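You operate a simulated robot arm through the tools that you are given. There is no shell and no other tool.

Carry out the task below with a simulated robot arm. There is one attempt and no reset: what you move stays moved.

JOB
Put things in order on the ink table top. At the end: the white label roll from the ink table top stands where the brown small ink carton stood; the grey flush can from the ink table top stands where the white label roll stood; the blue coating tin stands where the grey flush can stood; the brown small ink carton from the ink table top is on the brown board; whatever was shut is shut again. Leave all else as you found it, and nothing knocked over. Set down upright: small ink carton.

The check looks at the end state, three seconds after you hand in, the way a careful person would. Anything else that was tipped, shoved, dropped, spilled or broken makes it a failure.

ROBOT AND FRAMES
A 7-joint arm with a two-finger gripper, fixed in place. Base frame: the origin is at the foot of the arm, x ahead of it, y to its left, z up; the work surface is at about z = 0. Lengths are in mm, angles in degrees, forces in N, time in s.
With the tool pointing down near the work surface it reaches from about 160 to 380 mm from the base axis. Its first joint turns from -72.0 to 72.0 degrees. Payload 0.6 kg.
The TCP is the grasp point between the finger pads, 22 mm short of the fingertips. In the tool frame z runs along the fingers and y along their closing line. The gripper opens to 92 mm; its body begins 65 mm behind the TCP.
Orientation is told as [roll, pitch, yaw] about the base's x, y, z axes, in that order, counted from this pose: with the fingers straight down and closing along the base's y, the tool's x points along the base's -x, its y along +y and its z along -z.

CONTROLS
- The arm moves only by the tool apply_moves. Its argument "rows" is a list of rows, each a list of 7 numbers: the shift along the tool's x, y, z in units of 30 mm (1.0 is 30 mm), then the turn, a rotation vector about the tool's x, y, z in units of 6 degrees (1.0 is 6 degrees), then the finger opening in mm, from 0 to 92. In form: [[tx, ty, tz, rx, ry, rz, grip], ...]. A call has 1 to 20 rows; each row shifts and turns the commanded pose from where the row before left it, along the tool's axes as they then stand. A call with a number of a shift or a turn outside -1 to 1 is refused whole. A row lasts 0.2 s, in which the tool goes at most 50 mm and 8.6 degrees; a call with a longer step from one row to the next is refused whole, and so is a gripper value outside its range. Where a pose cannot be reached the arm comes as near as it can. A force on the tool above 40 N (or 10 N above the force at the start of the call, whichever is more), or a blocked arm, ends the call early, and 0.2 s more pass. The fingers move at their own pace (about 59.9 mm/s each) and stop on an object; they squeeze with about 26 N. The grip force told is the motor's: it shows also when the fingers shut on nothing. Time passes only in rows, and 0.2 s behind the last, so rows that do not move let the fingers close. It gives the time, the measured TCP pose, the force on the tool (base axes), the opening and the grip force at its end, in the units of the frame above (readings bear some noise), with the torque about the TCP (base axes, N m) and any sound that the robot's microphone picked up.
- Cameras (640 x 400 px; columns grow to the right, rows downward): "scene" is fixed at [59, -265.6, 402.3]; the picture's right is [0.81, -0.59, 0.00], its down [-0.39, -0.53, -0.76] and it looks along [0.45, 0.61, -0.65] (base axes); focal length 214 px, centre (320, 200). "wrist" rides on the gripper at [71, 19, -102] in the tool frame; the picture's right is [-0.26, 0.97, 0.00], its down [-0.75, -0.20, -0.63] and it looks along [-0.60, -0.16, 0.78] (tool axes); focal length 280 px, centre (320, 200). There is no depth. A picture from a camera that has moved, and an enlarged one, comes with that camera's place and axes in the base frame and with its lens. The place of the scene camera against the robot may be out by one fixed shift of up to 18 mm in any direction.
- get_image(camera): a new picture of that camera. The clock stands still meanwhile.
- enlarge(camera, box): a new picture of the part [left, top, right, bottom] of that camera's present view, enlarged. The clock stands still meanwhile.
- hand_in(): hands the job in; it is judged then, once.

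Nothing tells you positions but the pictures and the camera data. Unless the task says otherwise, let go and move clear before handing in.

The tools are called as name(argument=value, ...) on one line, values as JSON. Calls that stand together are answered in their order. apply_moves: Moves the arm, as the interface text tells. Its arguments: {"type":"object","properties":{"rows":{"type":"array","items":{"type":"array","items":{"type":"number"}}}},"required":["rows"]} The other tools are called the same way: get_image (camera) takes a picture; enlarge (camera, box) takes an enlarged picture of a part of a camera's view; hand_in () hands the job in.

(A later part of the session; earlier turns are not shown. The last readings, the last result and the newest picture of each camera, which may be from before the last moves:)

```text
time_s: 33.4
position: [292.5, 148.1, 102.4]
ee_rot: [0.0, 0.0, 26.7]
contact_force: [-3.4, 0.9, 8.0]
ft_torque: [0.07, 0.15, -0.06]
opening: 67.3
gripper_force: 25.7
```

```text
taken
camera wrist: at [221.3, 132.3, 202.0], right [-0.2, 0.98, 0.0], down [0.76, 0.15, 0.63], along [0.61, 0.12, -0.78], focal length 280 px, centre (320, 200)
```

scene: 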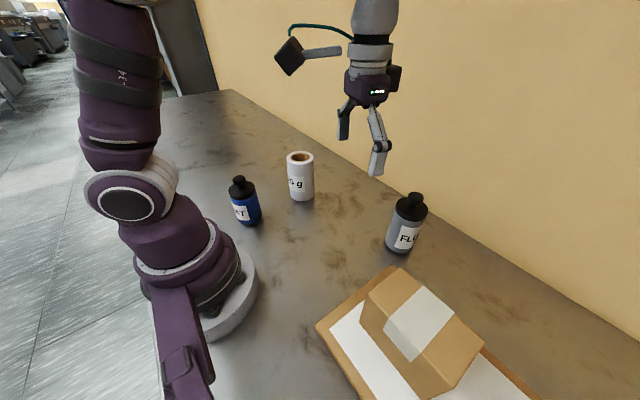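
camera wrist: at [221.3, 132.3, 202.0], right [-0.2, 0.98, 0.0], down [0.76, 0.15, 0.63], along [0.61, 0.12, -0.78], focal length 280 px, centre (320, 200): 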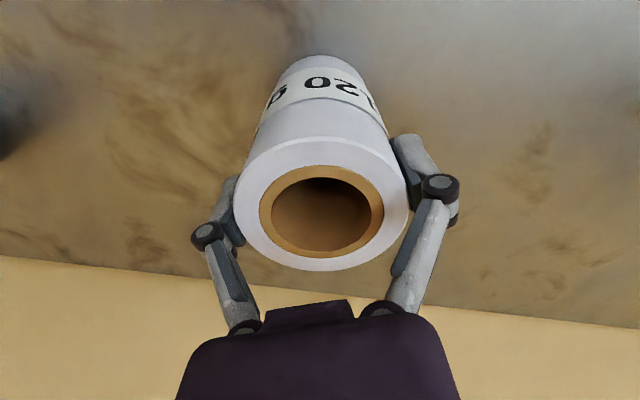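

Gripped at 67 mm. Lifting the roll straight up.

apply_moves(rows=[[0, 0, -0.3, 0, 0, 0, 55], [0, 0, -0.6, 0, 0, 0, 55], [0, 0, -0.8, 0, 0, 0, 55], [0, 0, -0.8, 0, 0, 0, 55], [0, 0, 0, 0, 0, 0, 55]])

enlarge(camera="scene", box=[220, 70, 380, 210])

get_image(camera="wrist")

```text
time_s: 34.6
position: [293.9, 145.5, 174.6]
ee_rot: [0.0, 0.0, 26.6]
contact_force: [-0.5, 0.1, -1.7]
ft_torque: [-0.01, -0.02, 0.02]
opening: 67.4
gripper_force: 26.3
```

```text
2.86 times, centred on (300, 140) of scene
camera zoom: at [59.0, -265.6, 402.3], right [0.81, -0.59, 0.0], down [-0.39, -0.53, -0.76], along [0.45, 0.61, -0.65], focal length 613 px, centre (377, 371)
```

zoom: 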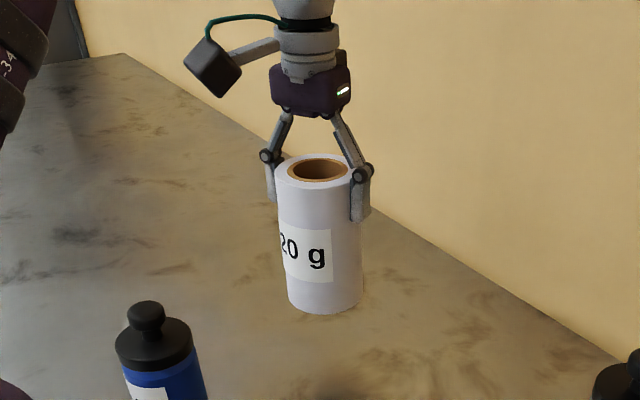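

```text
taken
camera wrist: at [222.1, 131.3, 275.7], right [-0.2, 0.98, 0.0], down [0.77, 0.15, 0.62], along [0.61, 0.12, -0.78], focal length 280 px, centre (320, 200)
```

wrist: 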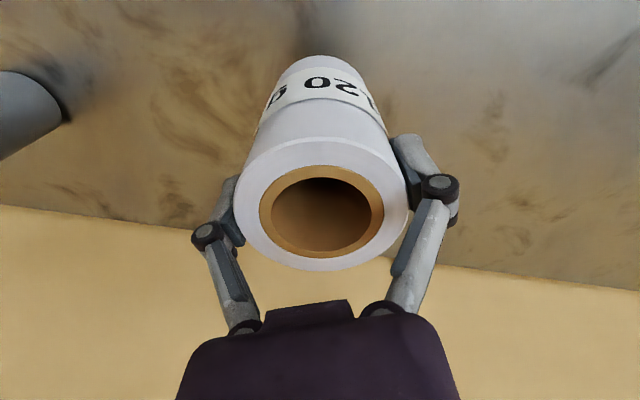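

The roll hangs level. Swinging it to the carton's old spot at (194, 309.5).

apply_moves(rows=[[-0.142, 0.872, 0.1, 0, 0, -0.749, 55], [-0.139, 0.885, 0.1, 0, 0, -0.749, 55], [-0.141, 0.899, 0.1, 0, 0, -0.749, 55], [-0.141, 0.913, 0.1, 0, 0, -0.749, 55], [-0.14, 0.927, 0.1, 0, 0, -0.749, 55], [-0.137, 0.94, 0.1, 0, 0, -0.749, 55], [-0.139, 0.953, 0.1, 0, 0, -0.749, 55], [0, 0, 0, 0, 0, 0, 55]])

get_image(camera="wrist")

get_image(camera="scene")

```text
time_s: 36.4
position: [194.7, 311.2, 155.3]
ee_rot: [0.0, 0.0, 58.1]
contact_force: [0.1, -0.5, -2.5]
ft_torque: [-0.03, -0.01, 0.03]
opening: 67.6
gripper_force: 26.5
```

```text
taken
camera wrist: at [139.7, 259.9, 255.7], right [-0.68, 0.73, 0.0], down [0.57, 0.53, 0.62], along [0.46, 0.43, -0.78], focal length 280 px, centre (320, 200)
```

wrist: 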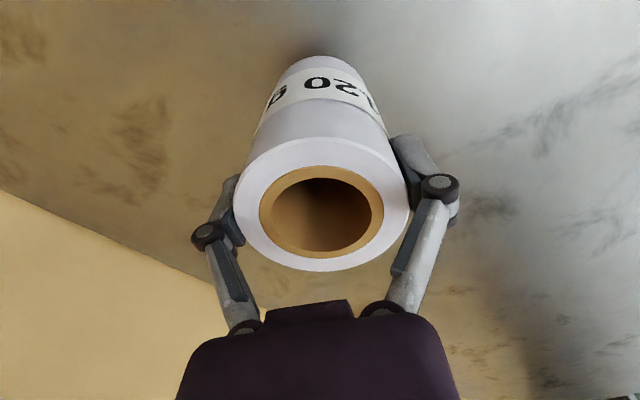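

```text
taken
```

scene: 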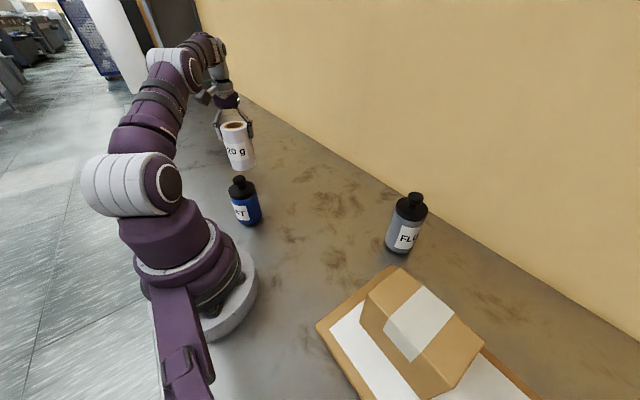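

apply_moves(rows=[[0, 0, 0.6, 0, 0, 0, 55], [0, 0, 0.6, 0, 0, 0, 55], [0, 0, 0.3, 0, 0, 0, 55], [0, 0, 0, 0, 0, 0, 55]])

apply_moves(rows=[[0, 0, 0.13, 0, 0, 0, 55], [0, 0, 0, 0, 0, 0, 55]])

```text
time_s: 37.4
position: [194.0, 309.6, 108.8]
ee_rot: [-0.1, 0.0, 58.1]
contact_force: [0.1, 0.6, -1.5]
ft_torque: [0.0, -0.01, 0.01]
opening: 67.2
gripper_force: 25.8
```

```text
time_s: 38.0
position: [194.1, 310.4, 105.0]
ee_rot: [0.0, 0.0, 58.1]
contact_force: [0.6, -0.2, -2.2]
ft_torque: [0.02, 0.02, 0.04]
opening: 67.5
gripper_force: 26.0
```

apply_moves(rows=[[0, 0, 0.1, 0, 0, 0, 55], [0, 0, 0, 0, 0, 0, 55]])

enlarge(camera="scene", box=[180, 80, 320, 230])

```text
time_s: 38.6
position: [193.8, 310.6, 102.6]
ee_rot: [0.0, -0.1, 58.1]
contact_force: [1.1, -0.4, -1.9]
ft_torque: [0.01, -0.01, -0.02]
opening: 67.4
gripper_force: 26.1
```

```text
2.67 times, centred on (250, 155) of scene
camera zoom: at [59.0, -265.6, 402.3], right [0.81, -0.59, 0.0], down [-0.39, -0.53, -0.76], along [0.45, 0.61, -0.65], focal length 572 px, centre (507, 320)
```

zoom: 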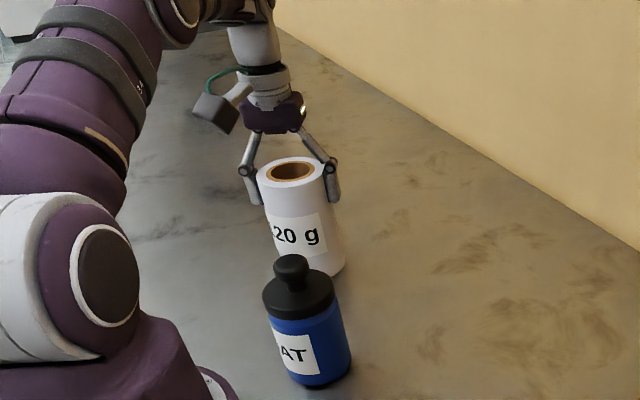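

apply_moves(rows=[[0, 0, 0.06, 0, 0, 0, 55], [0, 0, 0, 0, 0, 0, 55]])

```text
time_s: 39.2
position: [194.7, 310.6, 100.7]
ee_rot: [0.0, 0.0, 58.0]
contact_force: [0.7, -3.1, 16.5]
ft_torque: [-0.05, -0.1, -0.16]
opening: 67.8
gripper_force: 25.5
```

The roll has touched down (16 N). Releasing it, then rising.

apply_moves(rows=[[0, 0, -0.03, 0, 0, 0, 70], [0, 0, 0, 0, 0, 0, 78], [0, 0, 0, 0, 0, 0, 90], [0, 0, 0, 0, 0, 0, 92], [0, 0, 0, 0, 0, 0, 92]])

get_image(camera="wrist")

```text
time_s: 40.4
position: [193.4, 309.1, 101.3]
ee_rot: [-0.1, 0.0, 58.1]
contact_force: [0.2, 0.1, -0.5]
ft_torque: [-0.03, 0.02, 0.02]
opening: 92.1
gripper_force: 0.0
```

```text
taken
camera wrist: at [139.3, 259.1, 202.2], right [-0.68, 0.73, 0.0], down [0.57, 0.53, 0.62], along [0.46, 0.43, -0.78], focal length 280 px, centre (320, 200)
```

wrist: 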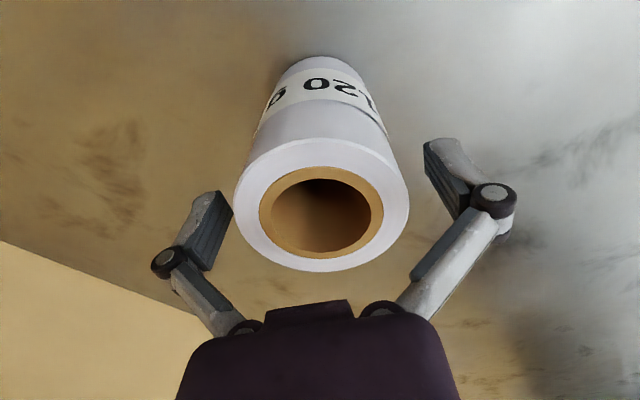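

The roll stands at the carton's old spot. Rising, pulling back and swinging over toward the flush can.

apply_moves(rows=[[0, 0, -0.4, 0, 0, 0, 92], [0, 0, -0.7, 0, 0, 0, 92], [0, 0, -0.7, 0, 0, 0, 92], [0.82, 0, -0.7, 0, 0, 0, 92], [0.82, 0, -0.7, 0, 0, 0, 92], [0.82, 0, -0.7, 0, 0, 0, 92], [0.045, -0.93, 0, 0, 0, 0.92, 92], [0.045, -0.93, 0, 0, 0, 0.92, 92], [0.045, -0.93, 0, 0, 0, 0.92, 92], [0.045, -0.93, 0, 0, 0, 0.92, 92], [0.045, -0.93, 0, 0, 0, 0.92, 92], [0.045, -0.93, 0, 0, 0, 0.92, 92], [0.045, -0.93, 0, 0, 0, 0.92, 92], [0.045, -0.93, 0, 0, 0, 0.92, 92], [0.045, -0.93, 0, 0, 0, 0.92, 92], [0.045, -0.93, 0, 0, 0, 0.92, 92], [0.045, -0.93, 0, 0, 0, 0.92, 92], [0.045, -0.93, 0, 0, 0, 0.92, 92], [0.045, -0.93, 0, 0, 0, 0.92, 92], [0.045, -0.93, 0, 0, 0, 0.92, 92]])

get_image(camera="wrist")

get_image(camera="scene")

```text
time_s: 44.6
position: [273.9, -95.6, 218.7]
ee_rot: [0.0, 0.0, -19.3]
contact_force: [0.5, 1.1, -0.2]
ft_torque: [0.02, 0.01, 0.04]
opening: 92.0
gripper_force: 0.1
```

```text
taken
camera wrist: at [213.3, -54.1, 319.9], right [0.57, 0.82, 0.0], down [0.64, -0.44, 0.63], along [0.52, -0.35, -0.78], focal length 280 px, centre (320, 200)
```

wrist: 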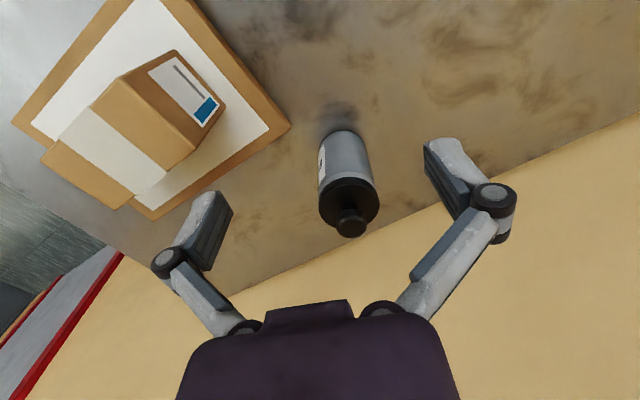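

```text
taken
```

scene: 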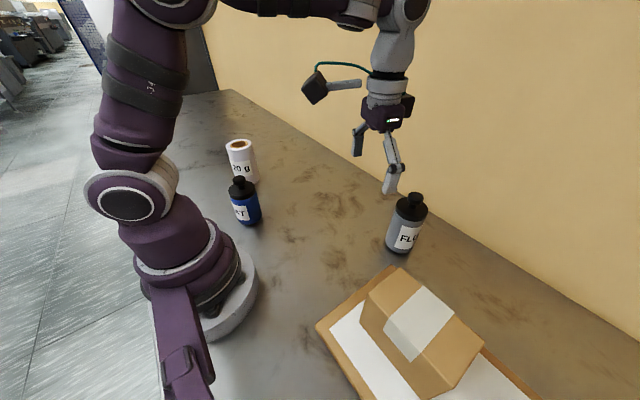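

enlarge(camera="wrist", box=[280, 110, 420, 250])

```text
2.86 times, centred on (350, 180) of wrist
camera zoom: at [213.3, -54.1, 319.9], right [0.57, 0.82, 0.0], down [0.64, -0.44, 0.63], along [0.52, -0.35, -0.78], focal length 801 px, centre (234, 257)
```

zoom: 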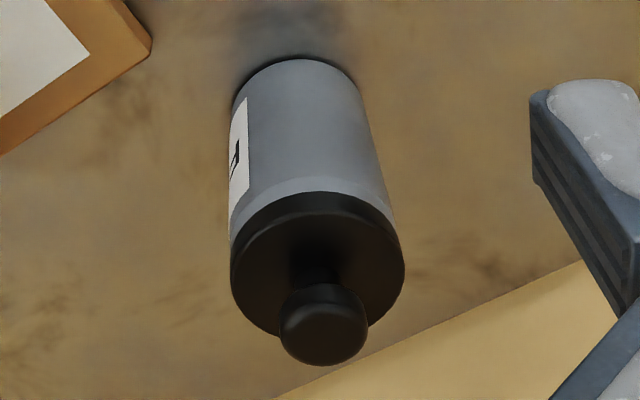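

The flush can is about 59 mm wide; its cap top is near z = 106 and the knob near 135, centred near (375, -129). I'll tilt the tool outward 12° for reach and move above it.

apply_moves(rows=[[0, 0, 0, 0, -1, 0, 92], [0, 0, 0, 0, -1, 0, 92], [-0.809, 0.015, 0.444, 0, 0, 0, 92], [-0.809, 0.015, 0.444, 0, 0, 0, 92], [-0.809, 0.015, 0.444, 0, 0, 0, 92], [0, 0, 0, 0, 0, 0, 92]])

get_image(camera="wrist")

enlarge(camera="scene", box=[320, 60, 520, 270])

```text
time_s: 46.0
position: [348.9, -118.2, 196.1]
ee_rot: [-0.1, -12.0, -19.2]
contact_force: [0.3, 0.1, -0.1]
ft_torque: [-0.01, 0.0, 0.01]
opening: 92.0
gripper_force: 0.0
```

```text
taken
camera wrist: at [269.6, -70.8, 280.1], right [0.56, 0.83, 0.05], down [0.51, -0.39, 0.77], along [0.66, -0.4, -0.64], focal length 280 px, centre (320, 200)
```

wrist: 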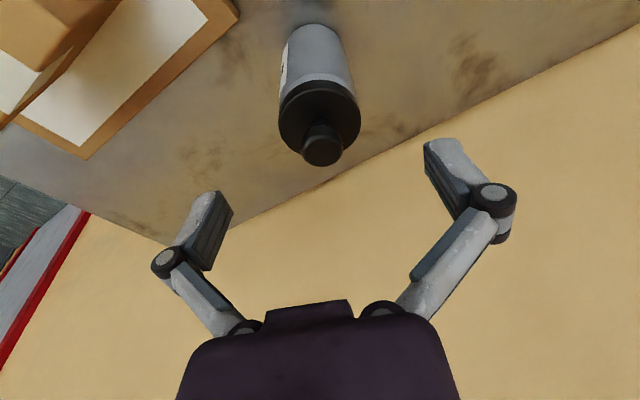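

```text
1.90 times, centred on (420, 165) of scene
camera zoom: at [59.0, -265.6, 402.3], right [0.81, -0.59, 0.0], down [-0.39, -0.53, -0.76], along [0.45, 0.61, -0.65], focal length 408 px, centre (130, 267)
```

zoom: 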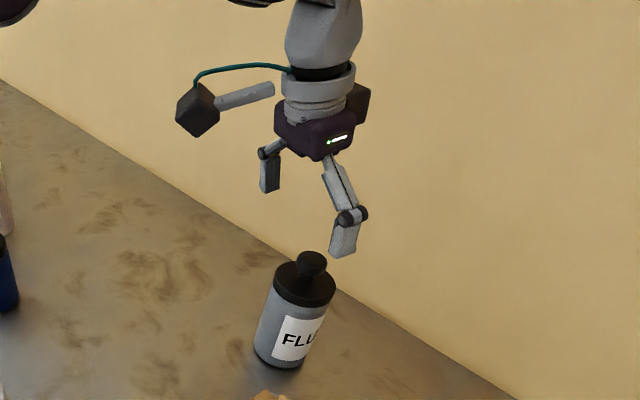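

Tilt works and reach is fine. Final alignment over the can: 28 mm further out, ending with the fingertips just above knob height.

apply_moves(rows=[[-0.352, -0.026, 0.586, 0, 0, 0, 92], [-0.352, -0.026, 0.586, 0, 0, 0, 92], [0, 0, 0, 0, 0, 0, 92]])

get_image(camera="wrist")

enlarge(camera="scene", box=[320, 60, 520, 270])

```text
time_s: 46.8
position: [376.1, -129.2, 165.9]
ee_rot: [-0.1, -12.0, -19.2]
contact_force: [-0.7, -0.4, 0.4]
ft_torque: [-0.02, -0.03, 0.0]
opening: 92.2
gripper_force: 0.0
```

```text
taken
camera wrist: at [295.7, -82.1, 249.6], right [0.56, 0.83, 0.05], down [0.51, -0.39, 0.77], along [0.66, -0.4, -0.64], focal length 280 px, centre (320, 200)
```

wrist: 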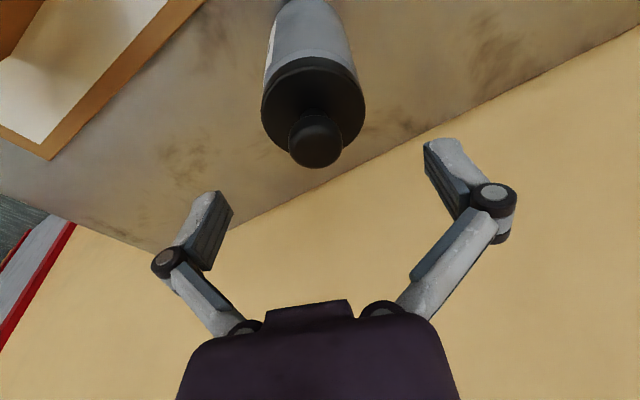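

```text
1.90 times, centred on (420, 165) of scene
camera zoom: at [59.0, -265.6, 402.3], right [0.81, -0.59, 0.0], down [-0.39, -0.53, -0.76], along [0.45, 0.61, -0.65], focal length 408 px, centre (130, 267)
```

zoom: 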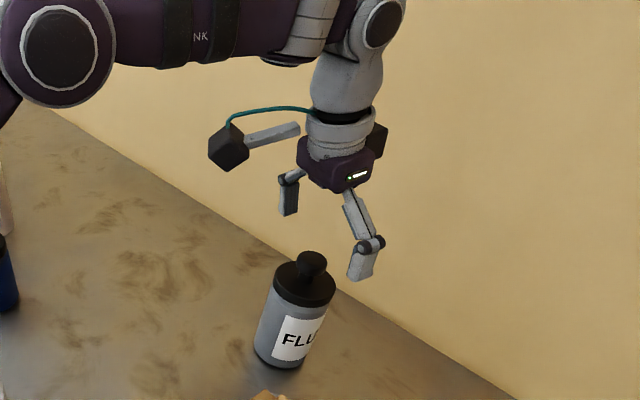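

Aligned over the can within about 2 mm. Descending around it.

apply_moves(rows=[[0.139, 0, 0.652, 0, 0, 0, 92], [0.166, 0, 0.782, 0, 0, 0, 92], [0.166, 0, 0.782, 0, 0, 0, 92], [0.069, 0, 0.326, 0, 0, 0, 92], [0, 0, 0, 0, 0, 0, 92]])

get_image(camera="wrist")

enlarge(camera="scene", box=[320, 110, 520, 270])

```text
time_s: 48.0
position: [376.6, -129.9, 86.8]
ee_rot: [0.0, -12.0, -19.2]
contact_force: [0.5, -0.4, -0.1]
ft_torque: [0.03, -0.02, 0.05]
opening: 92.2
gripper_force: 0.1
```

```text
taken
camera wrist: at [296.8, -82.8, 171.0], right [0.56, 0.83, 0.05], down [0.51, -0.39, 0.77], along [0.66, -0.4, -0.64], focal length 280 px, centre (320, 200)
```

wrist: 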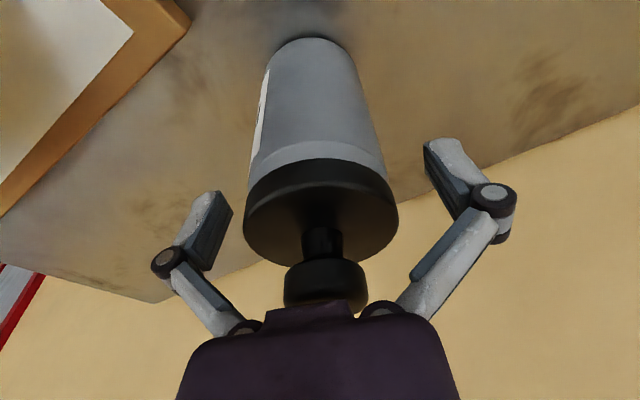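

```text
2.50 times, centred on (420, 190) of scene
camera zoom: at [59.0, -265.6, 402.3], right [0.81, -0.59, 0.0], down [-0.39, -0.53, -0.76], along [0.45, 0.61, -0.65], focal length 536 px, centre (70, 225)
```

zoom: 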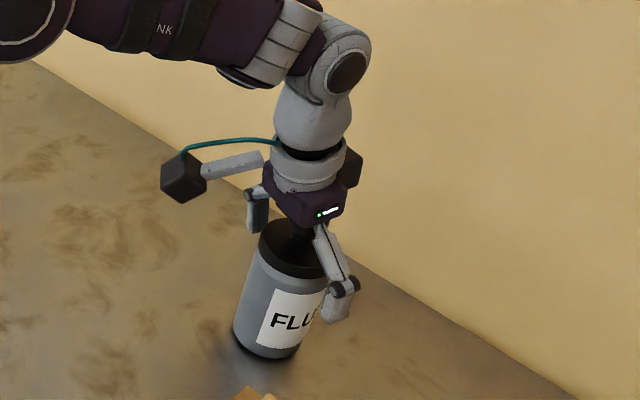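

Fingers straddle the can with no contact. Closing gently.

apply_moves(rows=[[0, 0, 0, 0, 0, 0, 82], [0, 0, 0, 0, 0, 0, 72], [0, 0, 0, 0, 0, 0, 64], [0, 0, 0, 0, 0, 0, 54], [0, 0, 0, 0, 0, 0, 48], [0, 0, 0, 0, 0, 0, 48]])

get_image(camera="wrist")

enlarge(camera="scene", box=[320, 110, 520, 270])

```text
time_s: 49.4
position: [376.1, -130.3, 88.6]
ee_rot: [0.0, -12.0, -19.1]
contact_force: [-1.9, -3.0, 8.6]
ft_torque: [-0.04, 0.17, -0.02]
opening: 59.3
gripper_force: 25.8
```

```text
taken
camera wrist: at [296.9, -82.9, 171.4], right [0.56, 0.83, 0.05], down [0.51, -0.39, 0.77], along [0.66, -0.4, -0.64], focal length 280 px, centre (320, 200)
```

wrist: 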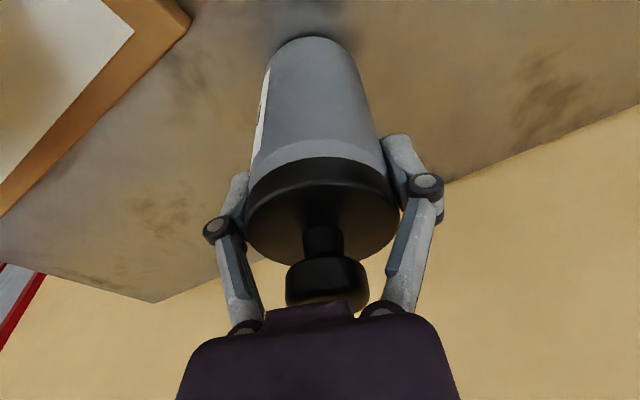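

```text
2.50 times, centred on (420, 190) of scene
camera zoom: at [59.0, -265.6, 402.3], right [0.81, -0.59, 0.0], down [-0.39, -0.53, -0.76], along [0.45, 0.61, -0.65], focal length 536 px, centre (70, 225)
```

zoom: 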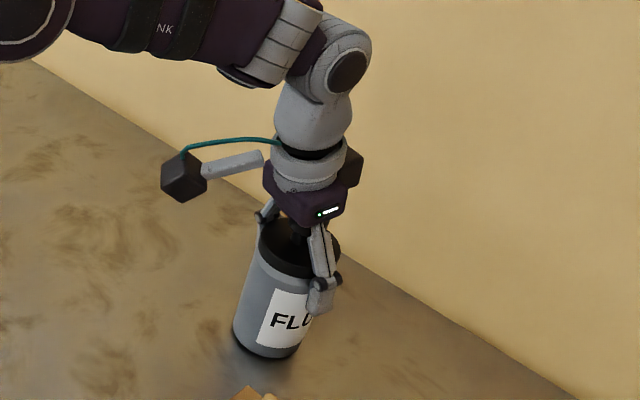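

Held at 59 mm. Lifting straight up with the tilt kept, so the can stays vertical.

apply_moves(rows=[[-0.055, 0, -0.261, 0, 0, 0, 48], [-0.139, 0, -0.652, 0, 0, 0, 48], [-0.166, 0, -0.782, 0, 0, 0, 48], [-0.166, 0, -0.782, 0, 0, 0, 48], [0, 0, 0, 0, 0, 0, 48]])

get_image(camera="wrist")

enlarge(camera="scene", box=[320, 60, 520, 270])

```text
time_s: 50.6
position: [376.9, -129.6, 163.3]
ee_rot: [0.1, -12.0, -19.1]
contact_force: [0.2, -0.2, -3.3]
ft_torque: [-0.02, 0.01, -0.01]
opening: 59.0
gripper_force: 25.9
```

```text
taken
camera wrist: at [297.7, -83.2, 247.0], right [0.56, 0.83, 0.05], down [0.51, -0.39, 0.77], along [0.66, -0.4, -0.64], focal length 280 px, centre (320, 200)
```

wrist: 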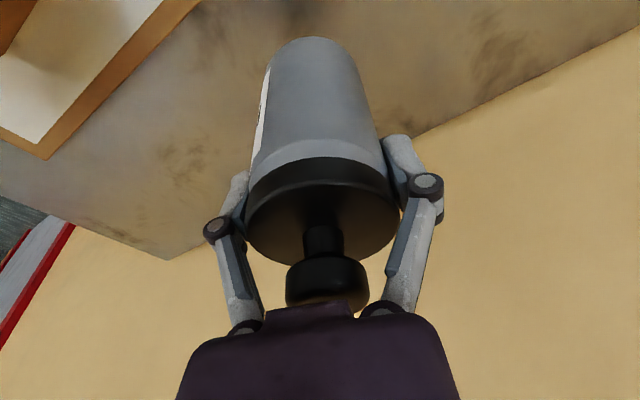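

```text
1.90 times, centred on (420, 165) of scene
camera zoom: at [59.0, -265.6, 402.3], right [0.81, -0.59, 0.0], down [-0.39, -0.53, -0.76], along [0.45, 0.61, -0.65], focal length 408 px, centre (130, 267)
```

zoom: 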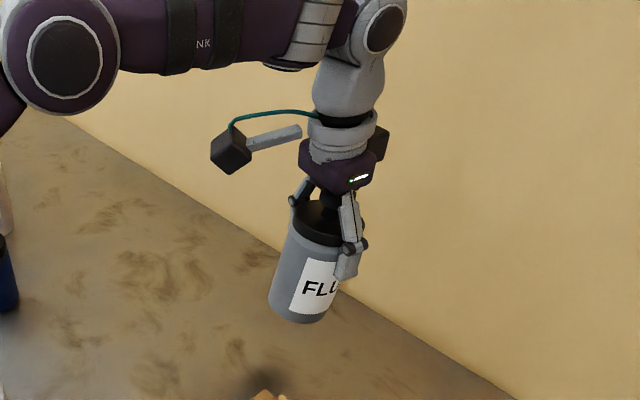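

The can is vertical and secure at about 3.3 N. I'll pull inward to r = 331 and swing to the roll's old spot with the tilt held.

apply_moves(rows=[[0.74, 0, -0.157, 0, 0, 0, 48], [0.74, 0, -0.157, 0, 0, 0, 48], [0.74, 0, -0.157, 0, 0, 0, 48], [0.043, 0.982, -0.009, -0.177, 0, -0.8325, 48], [0.043, 0.982, -0.009, -0.177, 0, -0.8325, 48], [0.043, 0.982, -0.009, -0.177, 0, -0.8325, 48], [0.043, 0.982, -0.009, -0.177, 0, -0.8325, 48], [0.043, 0.982, -0.009, -0.177, 0, -0.8325, 48], [0.043, 0.982, -0.009, -0.177, 0, -0.8325, 48], [0.043, 0.982, -0.009, -0.177, 0, -0.8325, 48], [0.043, 0.982, -0.009, -0.177, 0, -0.8325, 48], [0.043, 0.982, -0.009, -0.177, 0, -0.8325, 48], [0, 0, 0, 0, 0, 0, 48]])

get_image(camera="wrist")

get_image(camera="scene")

```text
time_s: 53.4
position: [294.4, 150.6, 163.9]
ee_rot: [0.0, -12.0, 26.8]
contact_force: [0.0, 0.6, -3.7]
ft_torque: [0.02, -0.01, 0.01]
opening: 59.1
gripper_force: 26.2
```

```text
taken
camera wrist: at [205.2, 127.1, 248.6], right [-0.21, 0.98, 0.05], down [0.63, 0.09, 0.77], along [0.75, 0.19, -0.64], focal length 280 px, centre (320, 200)
```

wrist: 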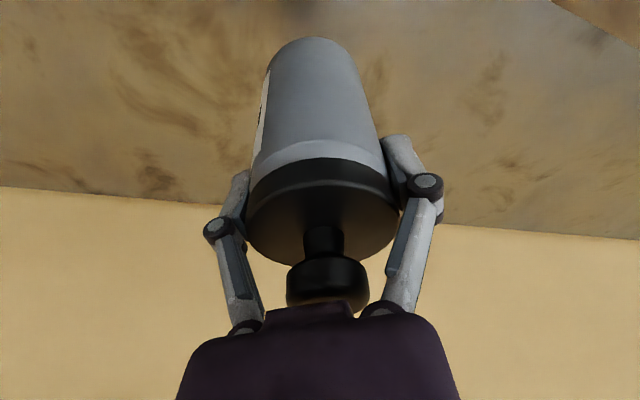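

```text
taken
```

scene: 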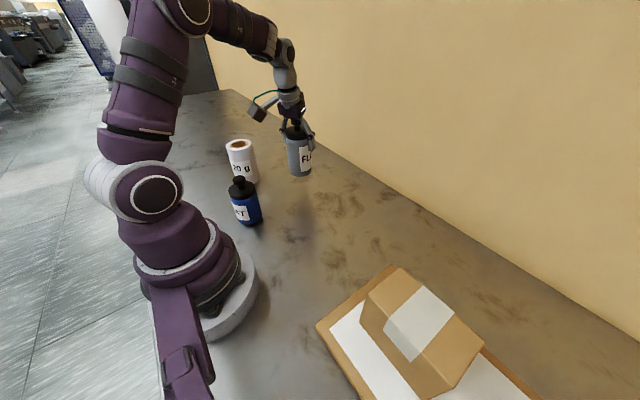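

Over the roll's old spot. A small sideways correction, then lowering vertically.

apply_moves(rows=[[0.166, -0.064, 0.782, 0, 0, 0, 48], [0.166, 0, 0.782, 0, 0, 0, 48], [0.139, 0, 0.652, 0, 0, 0, 48], [0, 0, 0, 0, 0, 0, 48]])

apply_moves(rows=[[0.028, 0, 0.13, 0, 0, 0, 48], [0, 0, 0, 0, 0, 0, 48]])

```text
time_s: 54.4
position: [297.0, 149.8, 94.2]
ee_rot: [0.0, -12.0, 26.8]
contact_force: [0.2, 0.1, -2.8]
ft_torque: [-0.02, 0.02, 0.0]
opening: 59.2
gripper_force: 26.0
```

```text
time_s: 55.0
position: [296.3, 150.6, 91.4]
ee_rot: [-0.1, -12.0, 26.9]
contact_force: [0.0, 0.4, -2.4]
ft_torque: [-0.01, 0.01, -0.02]
opening: 59.3
gripper_force: 25.7
```

apply_moves(rows=[[0.018, 0, 0.085, 0, 0, 0, 48], [0, 0, 0, 0, 0, 0, 48]])

get_image(camera="wrist")

```text
time_s: 55.6
position: [296.5, 149.9, 89.0]
ee_rot: [-0.1, -11.9, 26.8]
contact_force: [-0.3, 0.0, -3.1]
ft_torque: [0.0, 0.02, 0.02]
opening: 59.3
gripper_force: 26.0
```

```text
taken
camera wrist: at [206.9, 125.3, 172.6], right [-0.21, 0.98, 0.05], down [0.63, 0.09, 0.77], along [0.75, 0.19, -0.64], focal length 280 px, centre (320, 200)
```

wrist: 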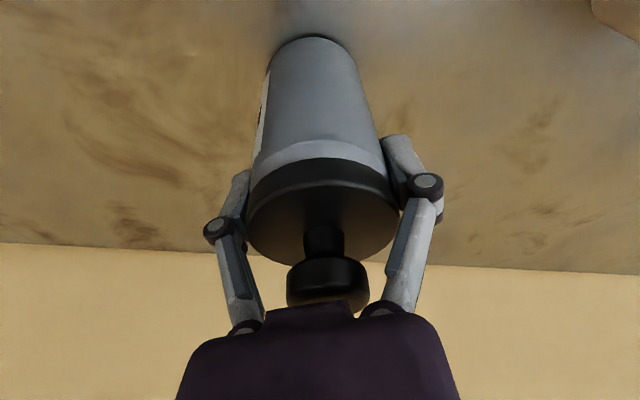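

apply_moves(rows=[[0.01, 0, 0.049, 0, 0, 0, 48], [0, 0, 0, 0, 0, 0, 48]])

```text
time_s: 56.2
position: [295.8, 149.2, 87.5]
ee_rot: [0.1, -12.2, 26.8]
contact_force: [-2.8, -1.9, 17.6]
ft_torque: [-0.04, 0.01, -0.08]
opening: 59.2
gripper_force: 25.8
```

The can has touched down. Opening the fingers.

apply_moves(rows=[[-0.004, 0, -0.02, 0, 0, 0, 62], [0, 0, 0, 0, 0, 0, 70], [0, 0, 0, 0, 0, 0, 82], [0, 0, 0, 0, 0, 0, 92], [0, 0, 0, 0, 0, 0, 92]])

get_image(camera="wrist")

get_image(camera="scene")

```text
time_s: 57.4
position: [296.4, 150.0, 87.1]
ee_rot: [-0.1, -12.0, 26.8]
contact_force: [-0.1, -0.3, -0.3]
ft_torque: [0.01, 0.0, 0.0]
opening: 92.1
gripper_force: 0.1
```

```text
taken
camera wrist: at [206.5, 125.3, 171.3], right [-0.21, 0.98, 0.05], down [0.63, 0.09, 0.77], along [0.75, 0.19, -0.64], focal length 280 px, centre (320, 200)
```

wrist: 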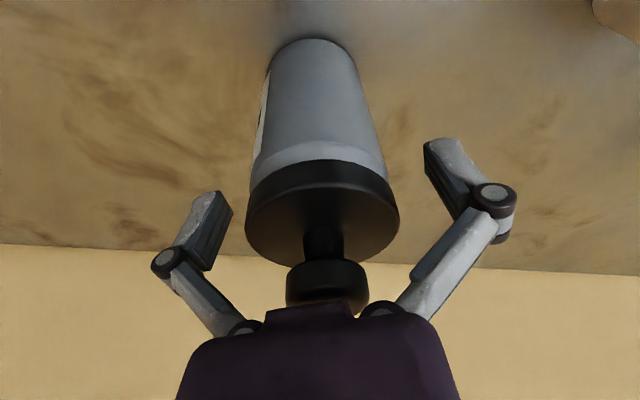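

```text
taken
```

scene: 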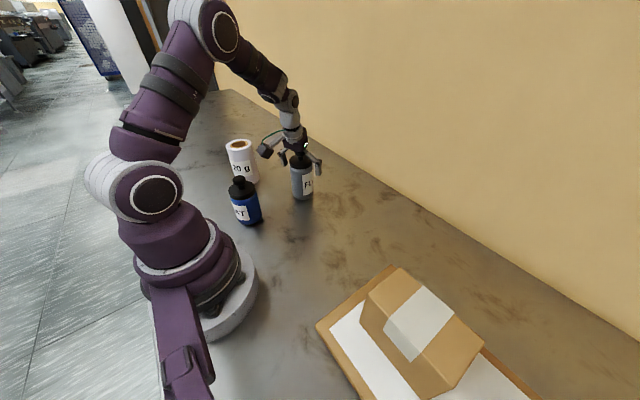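

The flush can stands at the roll's old spot. Rising clear, untilting and moving over the blue tin to measure it.

apply_moves(rows=[[-0.069, 0, -0.326, 0, 0, 0, 92], [-0.166, 0, -0.782, 0, 0, 0, 92], [-0.194, 0, -0.913, 0, 0, 0, 92], [-0.194, 0, -0.913, 0, 0, 0, 92], [0, 0, 0, 0, 1, 0, 92], [0, 0, 0, 0, 1, 0, 92], [0.7776, 0.4048, -0.443, 0, 0, -0.578, 92], [0.7517, 0.4511, -0.443, 0, 0, -0.578, 92], [0.723, 0.4958, -0.443, 0, 0, -0.578, 92], [0.6917, 0.5386, -0.443, 0, 0, -0.578, 92], [0.6579, 0.5795, -0.443, 0, 0, -0.578, 92], [0.6216, 0.6183, -0.443, 0, 0, -0.578, 92], [0, 0, 0, 0, 0, 0, 92]])

get_image(camera="wrist")

get_image(camera="scene")

```text
time_s: 60.2
position: [137.3, 152.1, 257.2]
ee_rot: [0.1, 0.0, 47.8]
contact_force: [1.0, -0.3, -0.5]
ft_torque: [0.0, 0.0, 0.0]
opening: 92.0
gripper_force: 0.0
```

```text
taken
camera wrist: at [75.0, 110.9, 358.6], right [-0.54, 0.84, 0.0], down [0.66, 0.42, 0.62], along [0.53, 0.34, -0.78], focal length 280 px, centre (320, 200)
```

wrist: 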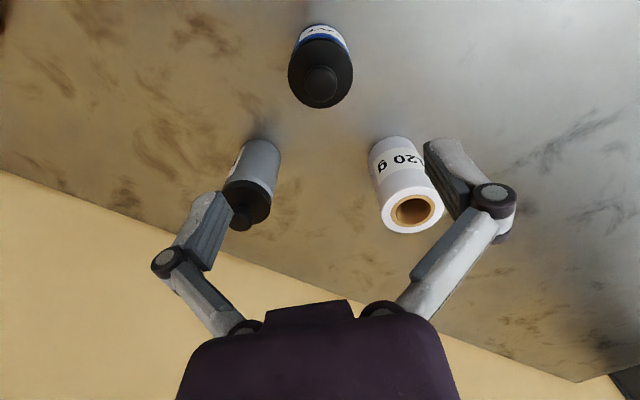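

```text
taken
```

scene: 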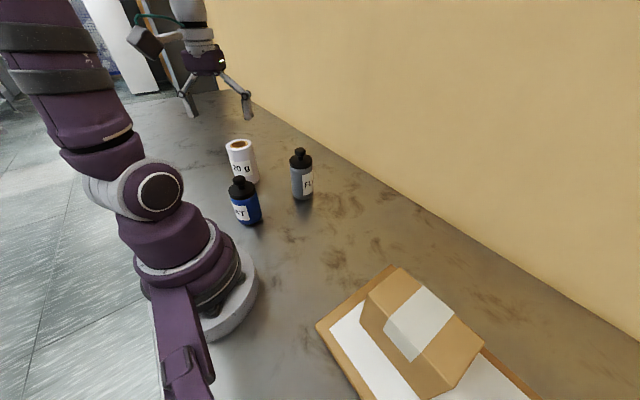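

enlarge(camera="wrist", box=[260, 10, 390, 120])

enlarge(camera="scene", box=[210, 130, 330, 240])

```text
3.64 times, centred on (325, 65) of wrist
camera zoom: at [75.0, 110.9, 358.6], right [-0.54, 0.84, 0.0], down [0.66, 0.42, 0.62], along [0.53, 0.34, -0.78], focal length 1020 px, centre (302, 691)
```

zoom: 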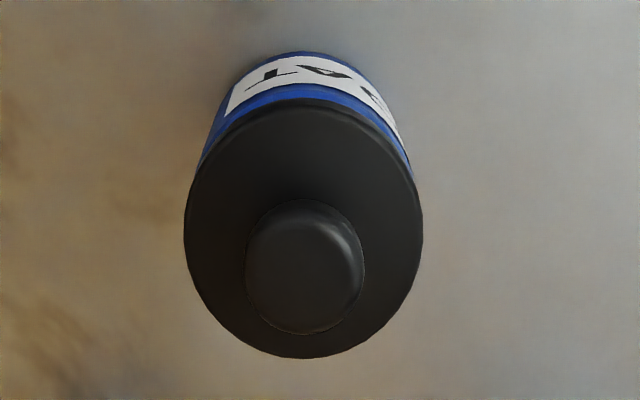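

```text
3.64 times, centred on (270, 185) of scene
camera zoom: at [59.0, -265.6, 402.3], right [0.81, -0.59, 0.0], down [-0.39, -0.53, -0.76], along [0.45, 0.61, -0.65], focal length 780 px, centre (502, 254)
```

zoom: 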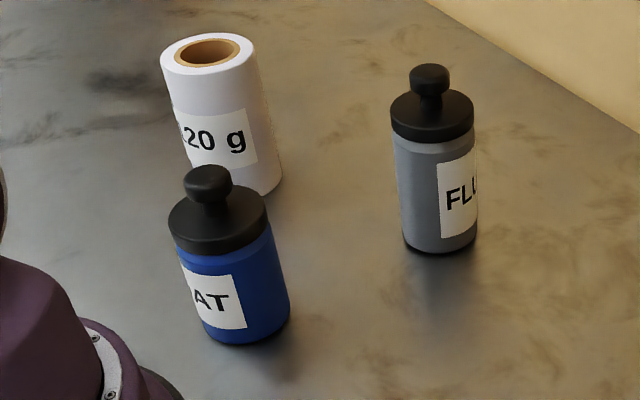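

The tin measures about 59 mm wide; its cap top is near z = 87 and the knob near 116, centred at (133, 149.5). I'll use an 8° outward tilt, since its destination is far out, and come down above it.

apply_moves(rows=[[0.112, 0.067, 0, 0, -0.667, 0, 92], [0, 0, 0, 0, -0.667, 0, 92], [0.123, 0, 0.875, 0, 0, 0, 92], [0.123, 0, 0.875, 0, 0, 0, 92], [0.123, 0, 0.875, 0, 0, 0, 92], [0.1, 0, 0.7, 0, 0, 0, 92], [0, 0, 0, 0, 0, 0, 92]])

get_image(camera="wrist")

get_image(camera="scene")

```text
time_s: 61.8
position: [135.0, 148.3, 157.9]
ee_rot: [0.0, -8.0, 47.6]
contact_force: [0.2, 0.9, 0.8]
ft_torque: [0.0, -0.01, 0.03]
opening: 92.1
gripper_force: 0.0
```

```text
taken
camera wrist: at [63.1, 99.0, 247.3], right [-0.54, 0.84, 0.04], down [0.6, 0.35, 0.72], along [0.6, 0.41, -0.69], focal length 280 px, centre (320, 200)
```

wrist: 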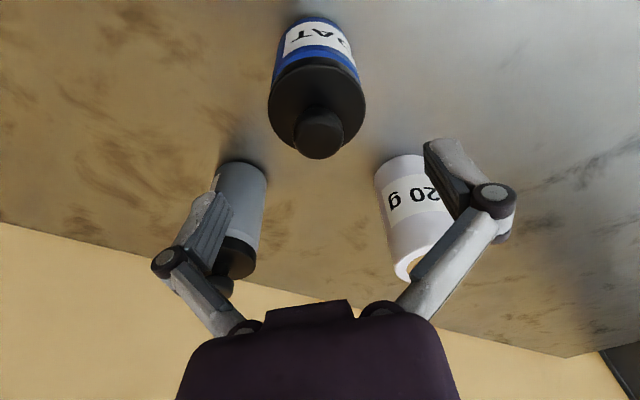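

```text
taken
```

scene: 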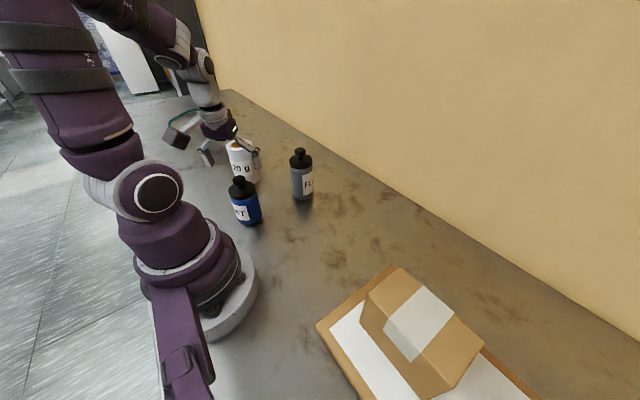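

Aligned over the tin. Descending in two stages in case the near reach limit shows.

apply_moves(rows=[[0.093, 0, 0.66, 0, 0, 0, 92], [0.093, 0, 0.66, 0, 0, 0, 92], [0, 0, 0, 0, 0, 0, 92]])

get_image(camera="wrist")

enlarge(camera="scene", box=[100, 90, 320, 250])

```text
time_s: 62.6
position: [134.7, 148.6, 117.3]
ee_rot: [0.1, -8.0, 47.6]
contact_force: [0.0, 0.5, 0.6]
ft_torque: [0.01, -0.03, -0.03]
opening: 91.9
gripper_force: 0.0
```

```text
taken
camera wrist: at [62.7, 98.9, 207.0], right [-0.54, 0.84, 0.04], down [0.6, 0.35, 0.72], along [0.6, 0.41, -0.69], focal length 280 px, centre (320, 200)
```

wrist: 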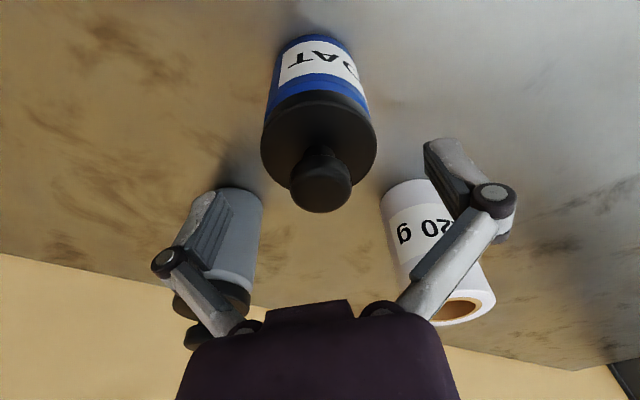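

```text
2.50 times, centred on (210, 170) of scene
camera zoom: at [59.0, -265.6, 402.3], right [0.81, -0.59, 0.0], down [-0.39, -0.53, -0.76], along [0.45, 0.61, -0.65], focal length 536 px, centre (595, 275)
```

zoom: 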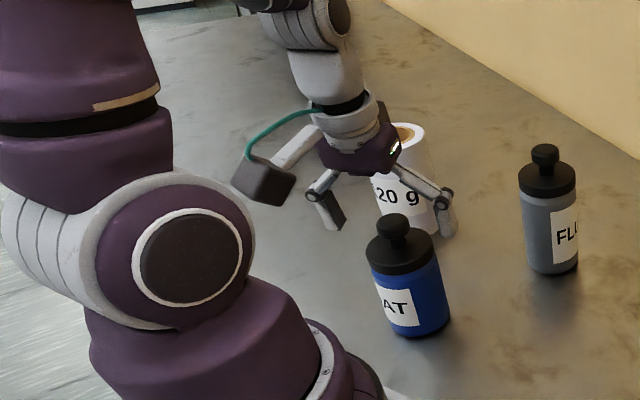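

apply_moves(rows=[[0.093, 0, 0.66, 0, 0, 0, 92], [0.093, 0, 0.66, 0, 0, 0, 92], [0.028, 0, 0.198, 0, 0, 0, 92], [0, 0, 0, 0, 0, 0, 92]])

get_image(camera="wrist")

enlarge(camera="scene", box=[100, 90, 320, 250])

```text
time_s: 63.6
position: [133.9, 149.6, 70.7]
ee_rot: [0.0, -7.9, 47.6]
contact_force: [0.1, -0.2, 0.2]
ft_torque: [0.01, 0.01, 0.02]
opening: 92.0
gripper_force: 0.1
```

```text
taken
camera wrist: at [62.5, 99.4, 160.8], right [-0.54, 0.84, 0.04], down [0.6, 0.35, 0.72], along [0.6, 0.41, -0.69], focal length 280 px, centre (320, 200)
```

wrist: 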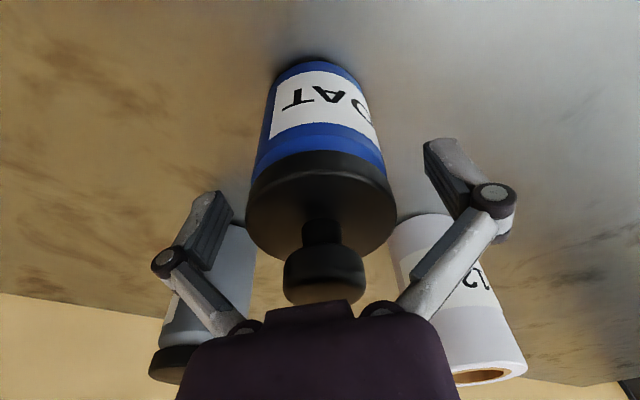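

```text
2.50 times, centred on (210, 170) of scene
camera zoom: at [59.0, -265.6, 402.3], right [0.81, -0.59, 0.0], down [-0.39, -0.53, -0.76], along [0.45, 0.61, -0.65], focal length 536 px, centre (595, 275)
```

zoom: 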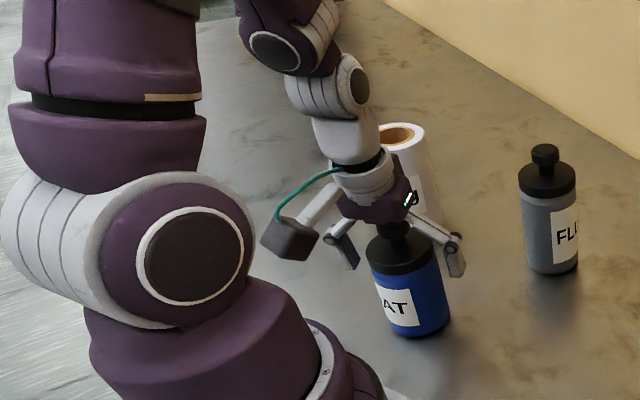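

apply_moves(rows=[[0, 0, 0, 0, 0, 0, 82], [0, 0, 0, 0, 0, 0, 72], [0, 0, 0, 0, 0, 0, 64], [0, 0, 0, 0, 0, 0, 54], [0, 0, 0, 0, 0, 0, 48], [0, 0, 0, 0, 0, 0, 48]])

get_image(camera="wrist")

```text
time_s: 65.0
position: [134.5, 149.0, 70.3]
ee_rot: [-0.2, -8.0, 47.6]
contact_force: [0.1, -5.8, 13.1]
ft_torque: [-0.17, -0.02, -0.02]
opening: 59.1
gripper_force: 26.1
```

```text
taken
camera wrist: at [62.6, 99.3, 161.0], right [-0.54, 0.84, 0.04], down [0.59, 0.35, 0.72], along [0.6, 0.41, -0.69], focal length 280 px, centre (320, 200)
```

wrist: 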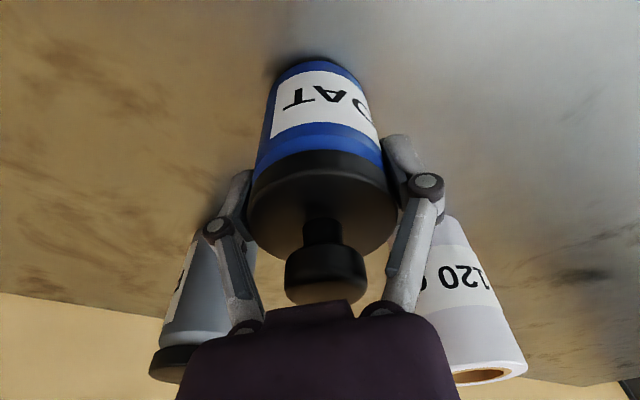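

The tin is gripped at 59 mm. Lifting vertically.

apply_moves(rows=[[-0.037, 0, -0.264, 0, 0, 0, 48], [-0.093, 0, -0.66, 0, 0, 0, 48], [-0.121, 0, -0.858, 0, 0, 0, 48], [-0.121, 0, -0.858, 0, 0, 0, 48], [-0.121, 0, -0.858, 0, 0, 0, 48], [-0.121, 0, -0.858, 0, 0, 0, 48], [0, 0, 0, 0, 0, 0, 48]])

get_image(camera="wrist")

get_image(camera="scene")

```text
time_s: 66.6
position: [133.6, 149.3, 204.2]
ee_rot: [0.0, -8.0, 47.6]
contact_force: [0.0, 1.0, -3.3]
ft_torque: [-0.02, 0.0, 0.01]
opening: 59.9
gripper_force: 26.1
```

```text
taken
camera wrist: at [63.2, 99.8, 293.3], right [-0.54, 0.84, 0.04], down [0.6, 0.35, 0.72], along [0.6, 0.41, -0.69], focal length 280 px, centre (320, 200)
```

wrist: 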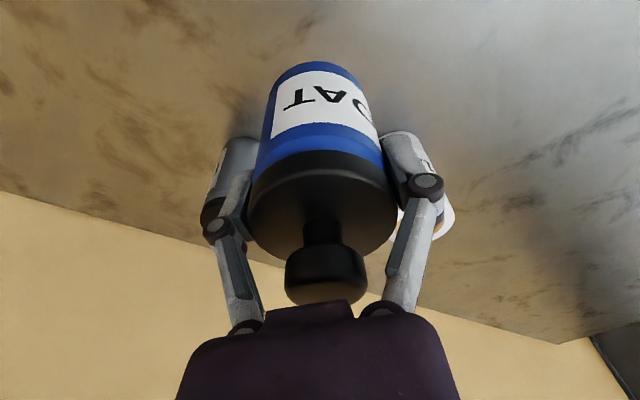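

```text
taken
```

scene: 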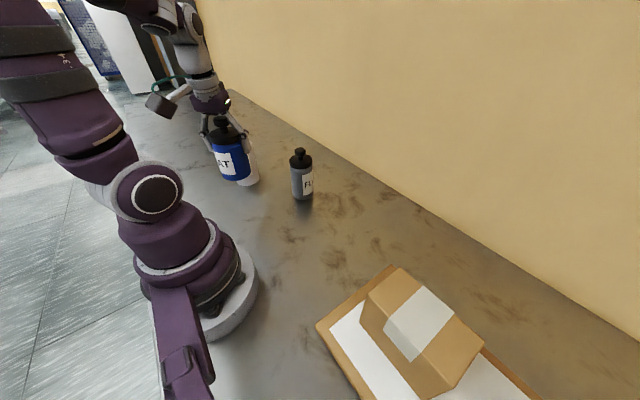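

The tin is vertical and secure. Swinging back at short radius toward the flush can's old spot.

apply_moves(rows=[[0.0316, -0.6527, -0.0044, 0.1298, 0, 0.9236, 48], [0.0316, -0.6527, -0.0044, 0.1298, 0, 0.9236, 48], [0.0316, -0.6527, -0.0044, 0.1298, 0, 0.9236, 48], [0.0316, -0.6527, -0.0044, 0.1298, 0, 0.9236, 48], [0.0316, -0.6527, -0.0044, 0.1298, 0, 0.9236, 48], [0.0316, -0.6527, -0.0044, 0.1298, 0, 0.9236, 48], [0.0316, -0.6527, -0.0044, 0.1298, 0, 0.9236, 48], [0.0316, -0.6527, -0.0044, 0.1298, 0, 0.9236, 48], [0.0316, -0.6527, -0.0044, 0.1298, 0, 0.9236, 48], [0.0316, -0.6527, -0.0044, 0.1298, 0, 0.9236, 48], [0.0316, -0.6527, -0.0044, 0.1298, 0, 0.9236, 48], [0.0316, -0.6527, -0.0044, 0.1298, 0, 0.9236, 48], [0, 0, 0, 0, 0, 0, 48]])

get_image(camera="wrist")

get_image(camera="scene")

```text
time_s: 69.4
position: [189.6, -66.0, 202.7]
ee_rot: [-0.1, -8.0, -19.6]
contact_force: [-0.2, -0.4, -3.5]
ft_torque: [0.02, 0.01, 0.0]
opening: 59.4
gripper_force: 26.0
```

```text
taken
camera wrist: at [116.5, -19.4, 293.3], right [0.57, 0.82, 0.04], down [0.55, -0.41, 0.72], along [0.61, -0.39, -0.69], focal length 280 px, centre (320, 200)
```

wrist: 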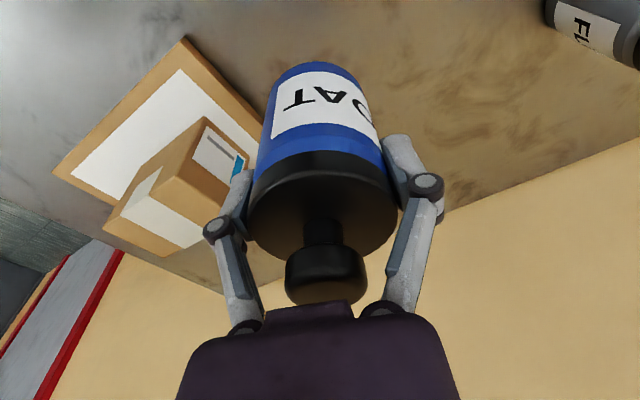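

```text
taken
```

scene: 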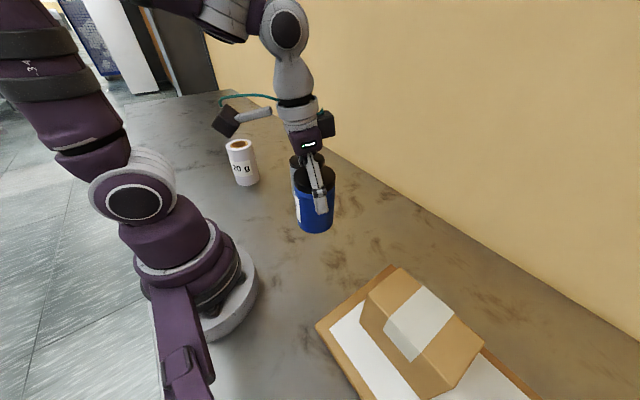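

Now extending outward along the same heading while lowering, stopping a bit short to check.

apply_moves(rows=[[-0.7345, 0.008, 0.6418, 0, 0, 0, 48], [-0.7345, 0.008, 0.6418, 0, 0, 0, 48], [-0.7345, 0.008, 0.6418, 0, 0, 0, 48], [-0.7345, 0.008, 0.6418, 0, 0, 0, 48], [-0.7345, 0.008, 0.6418, 0, 0, 0, 48], [-0.7345, 0.008, 0.6418, 0, 0, 0, 48], [-0.8088, 0.008, 0.1137, 0, 0, 0, 48], [0, 0, 0, 0, 0, 0, 48]])

get_image(camera="wrist")

get_image(camera="scene")

```text
time_s: 71.2
position: [349.3, -120.5, 106.3]
ee_rot: [0.0, -8.0, -19.5]
contact_force: [0.4, -0.3, -3.1]
ft_torque: [-0.02, 0.03, 0.01]
opening: 59.4
gripper_force: 25.1
```

```text
taken
camera wrist: at [276.3, -74.4, 196.7], right [0.57, 0.82, 0.04], down [0.55, -0.41, 0.72], along [0.61, -0.39, -0.69], focal length 280 px, centre (320, 200)
```

wrist: 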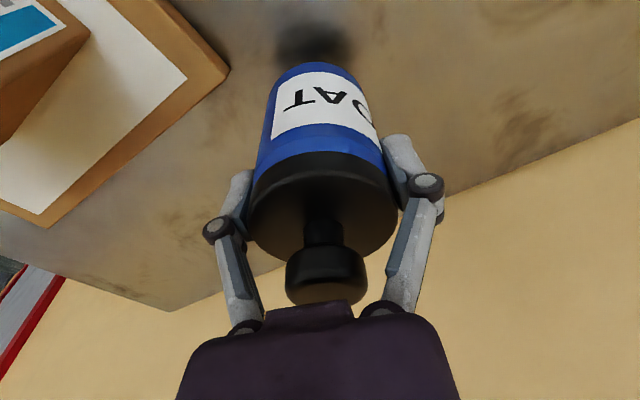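

```text
taken
```

scene: 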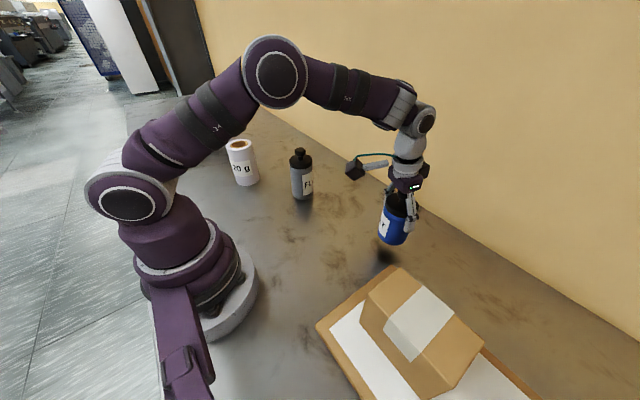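

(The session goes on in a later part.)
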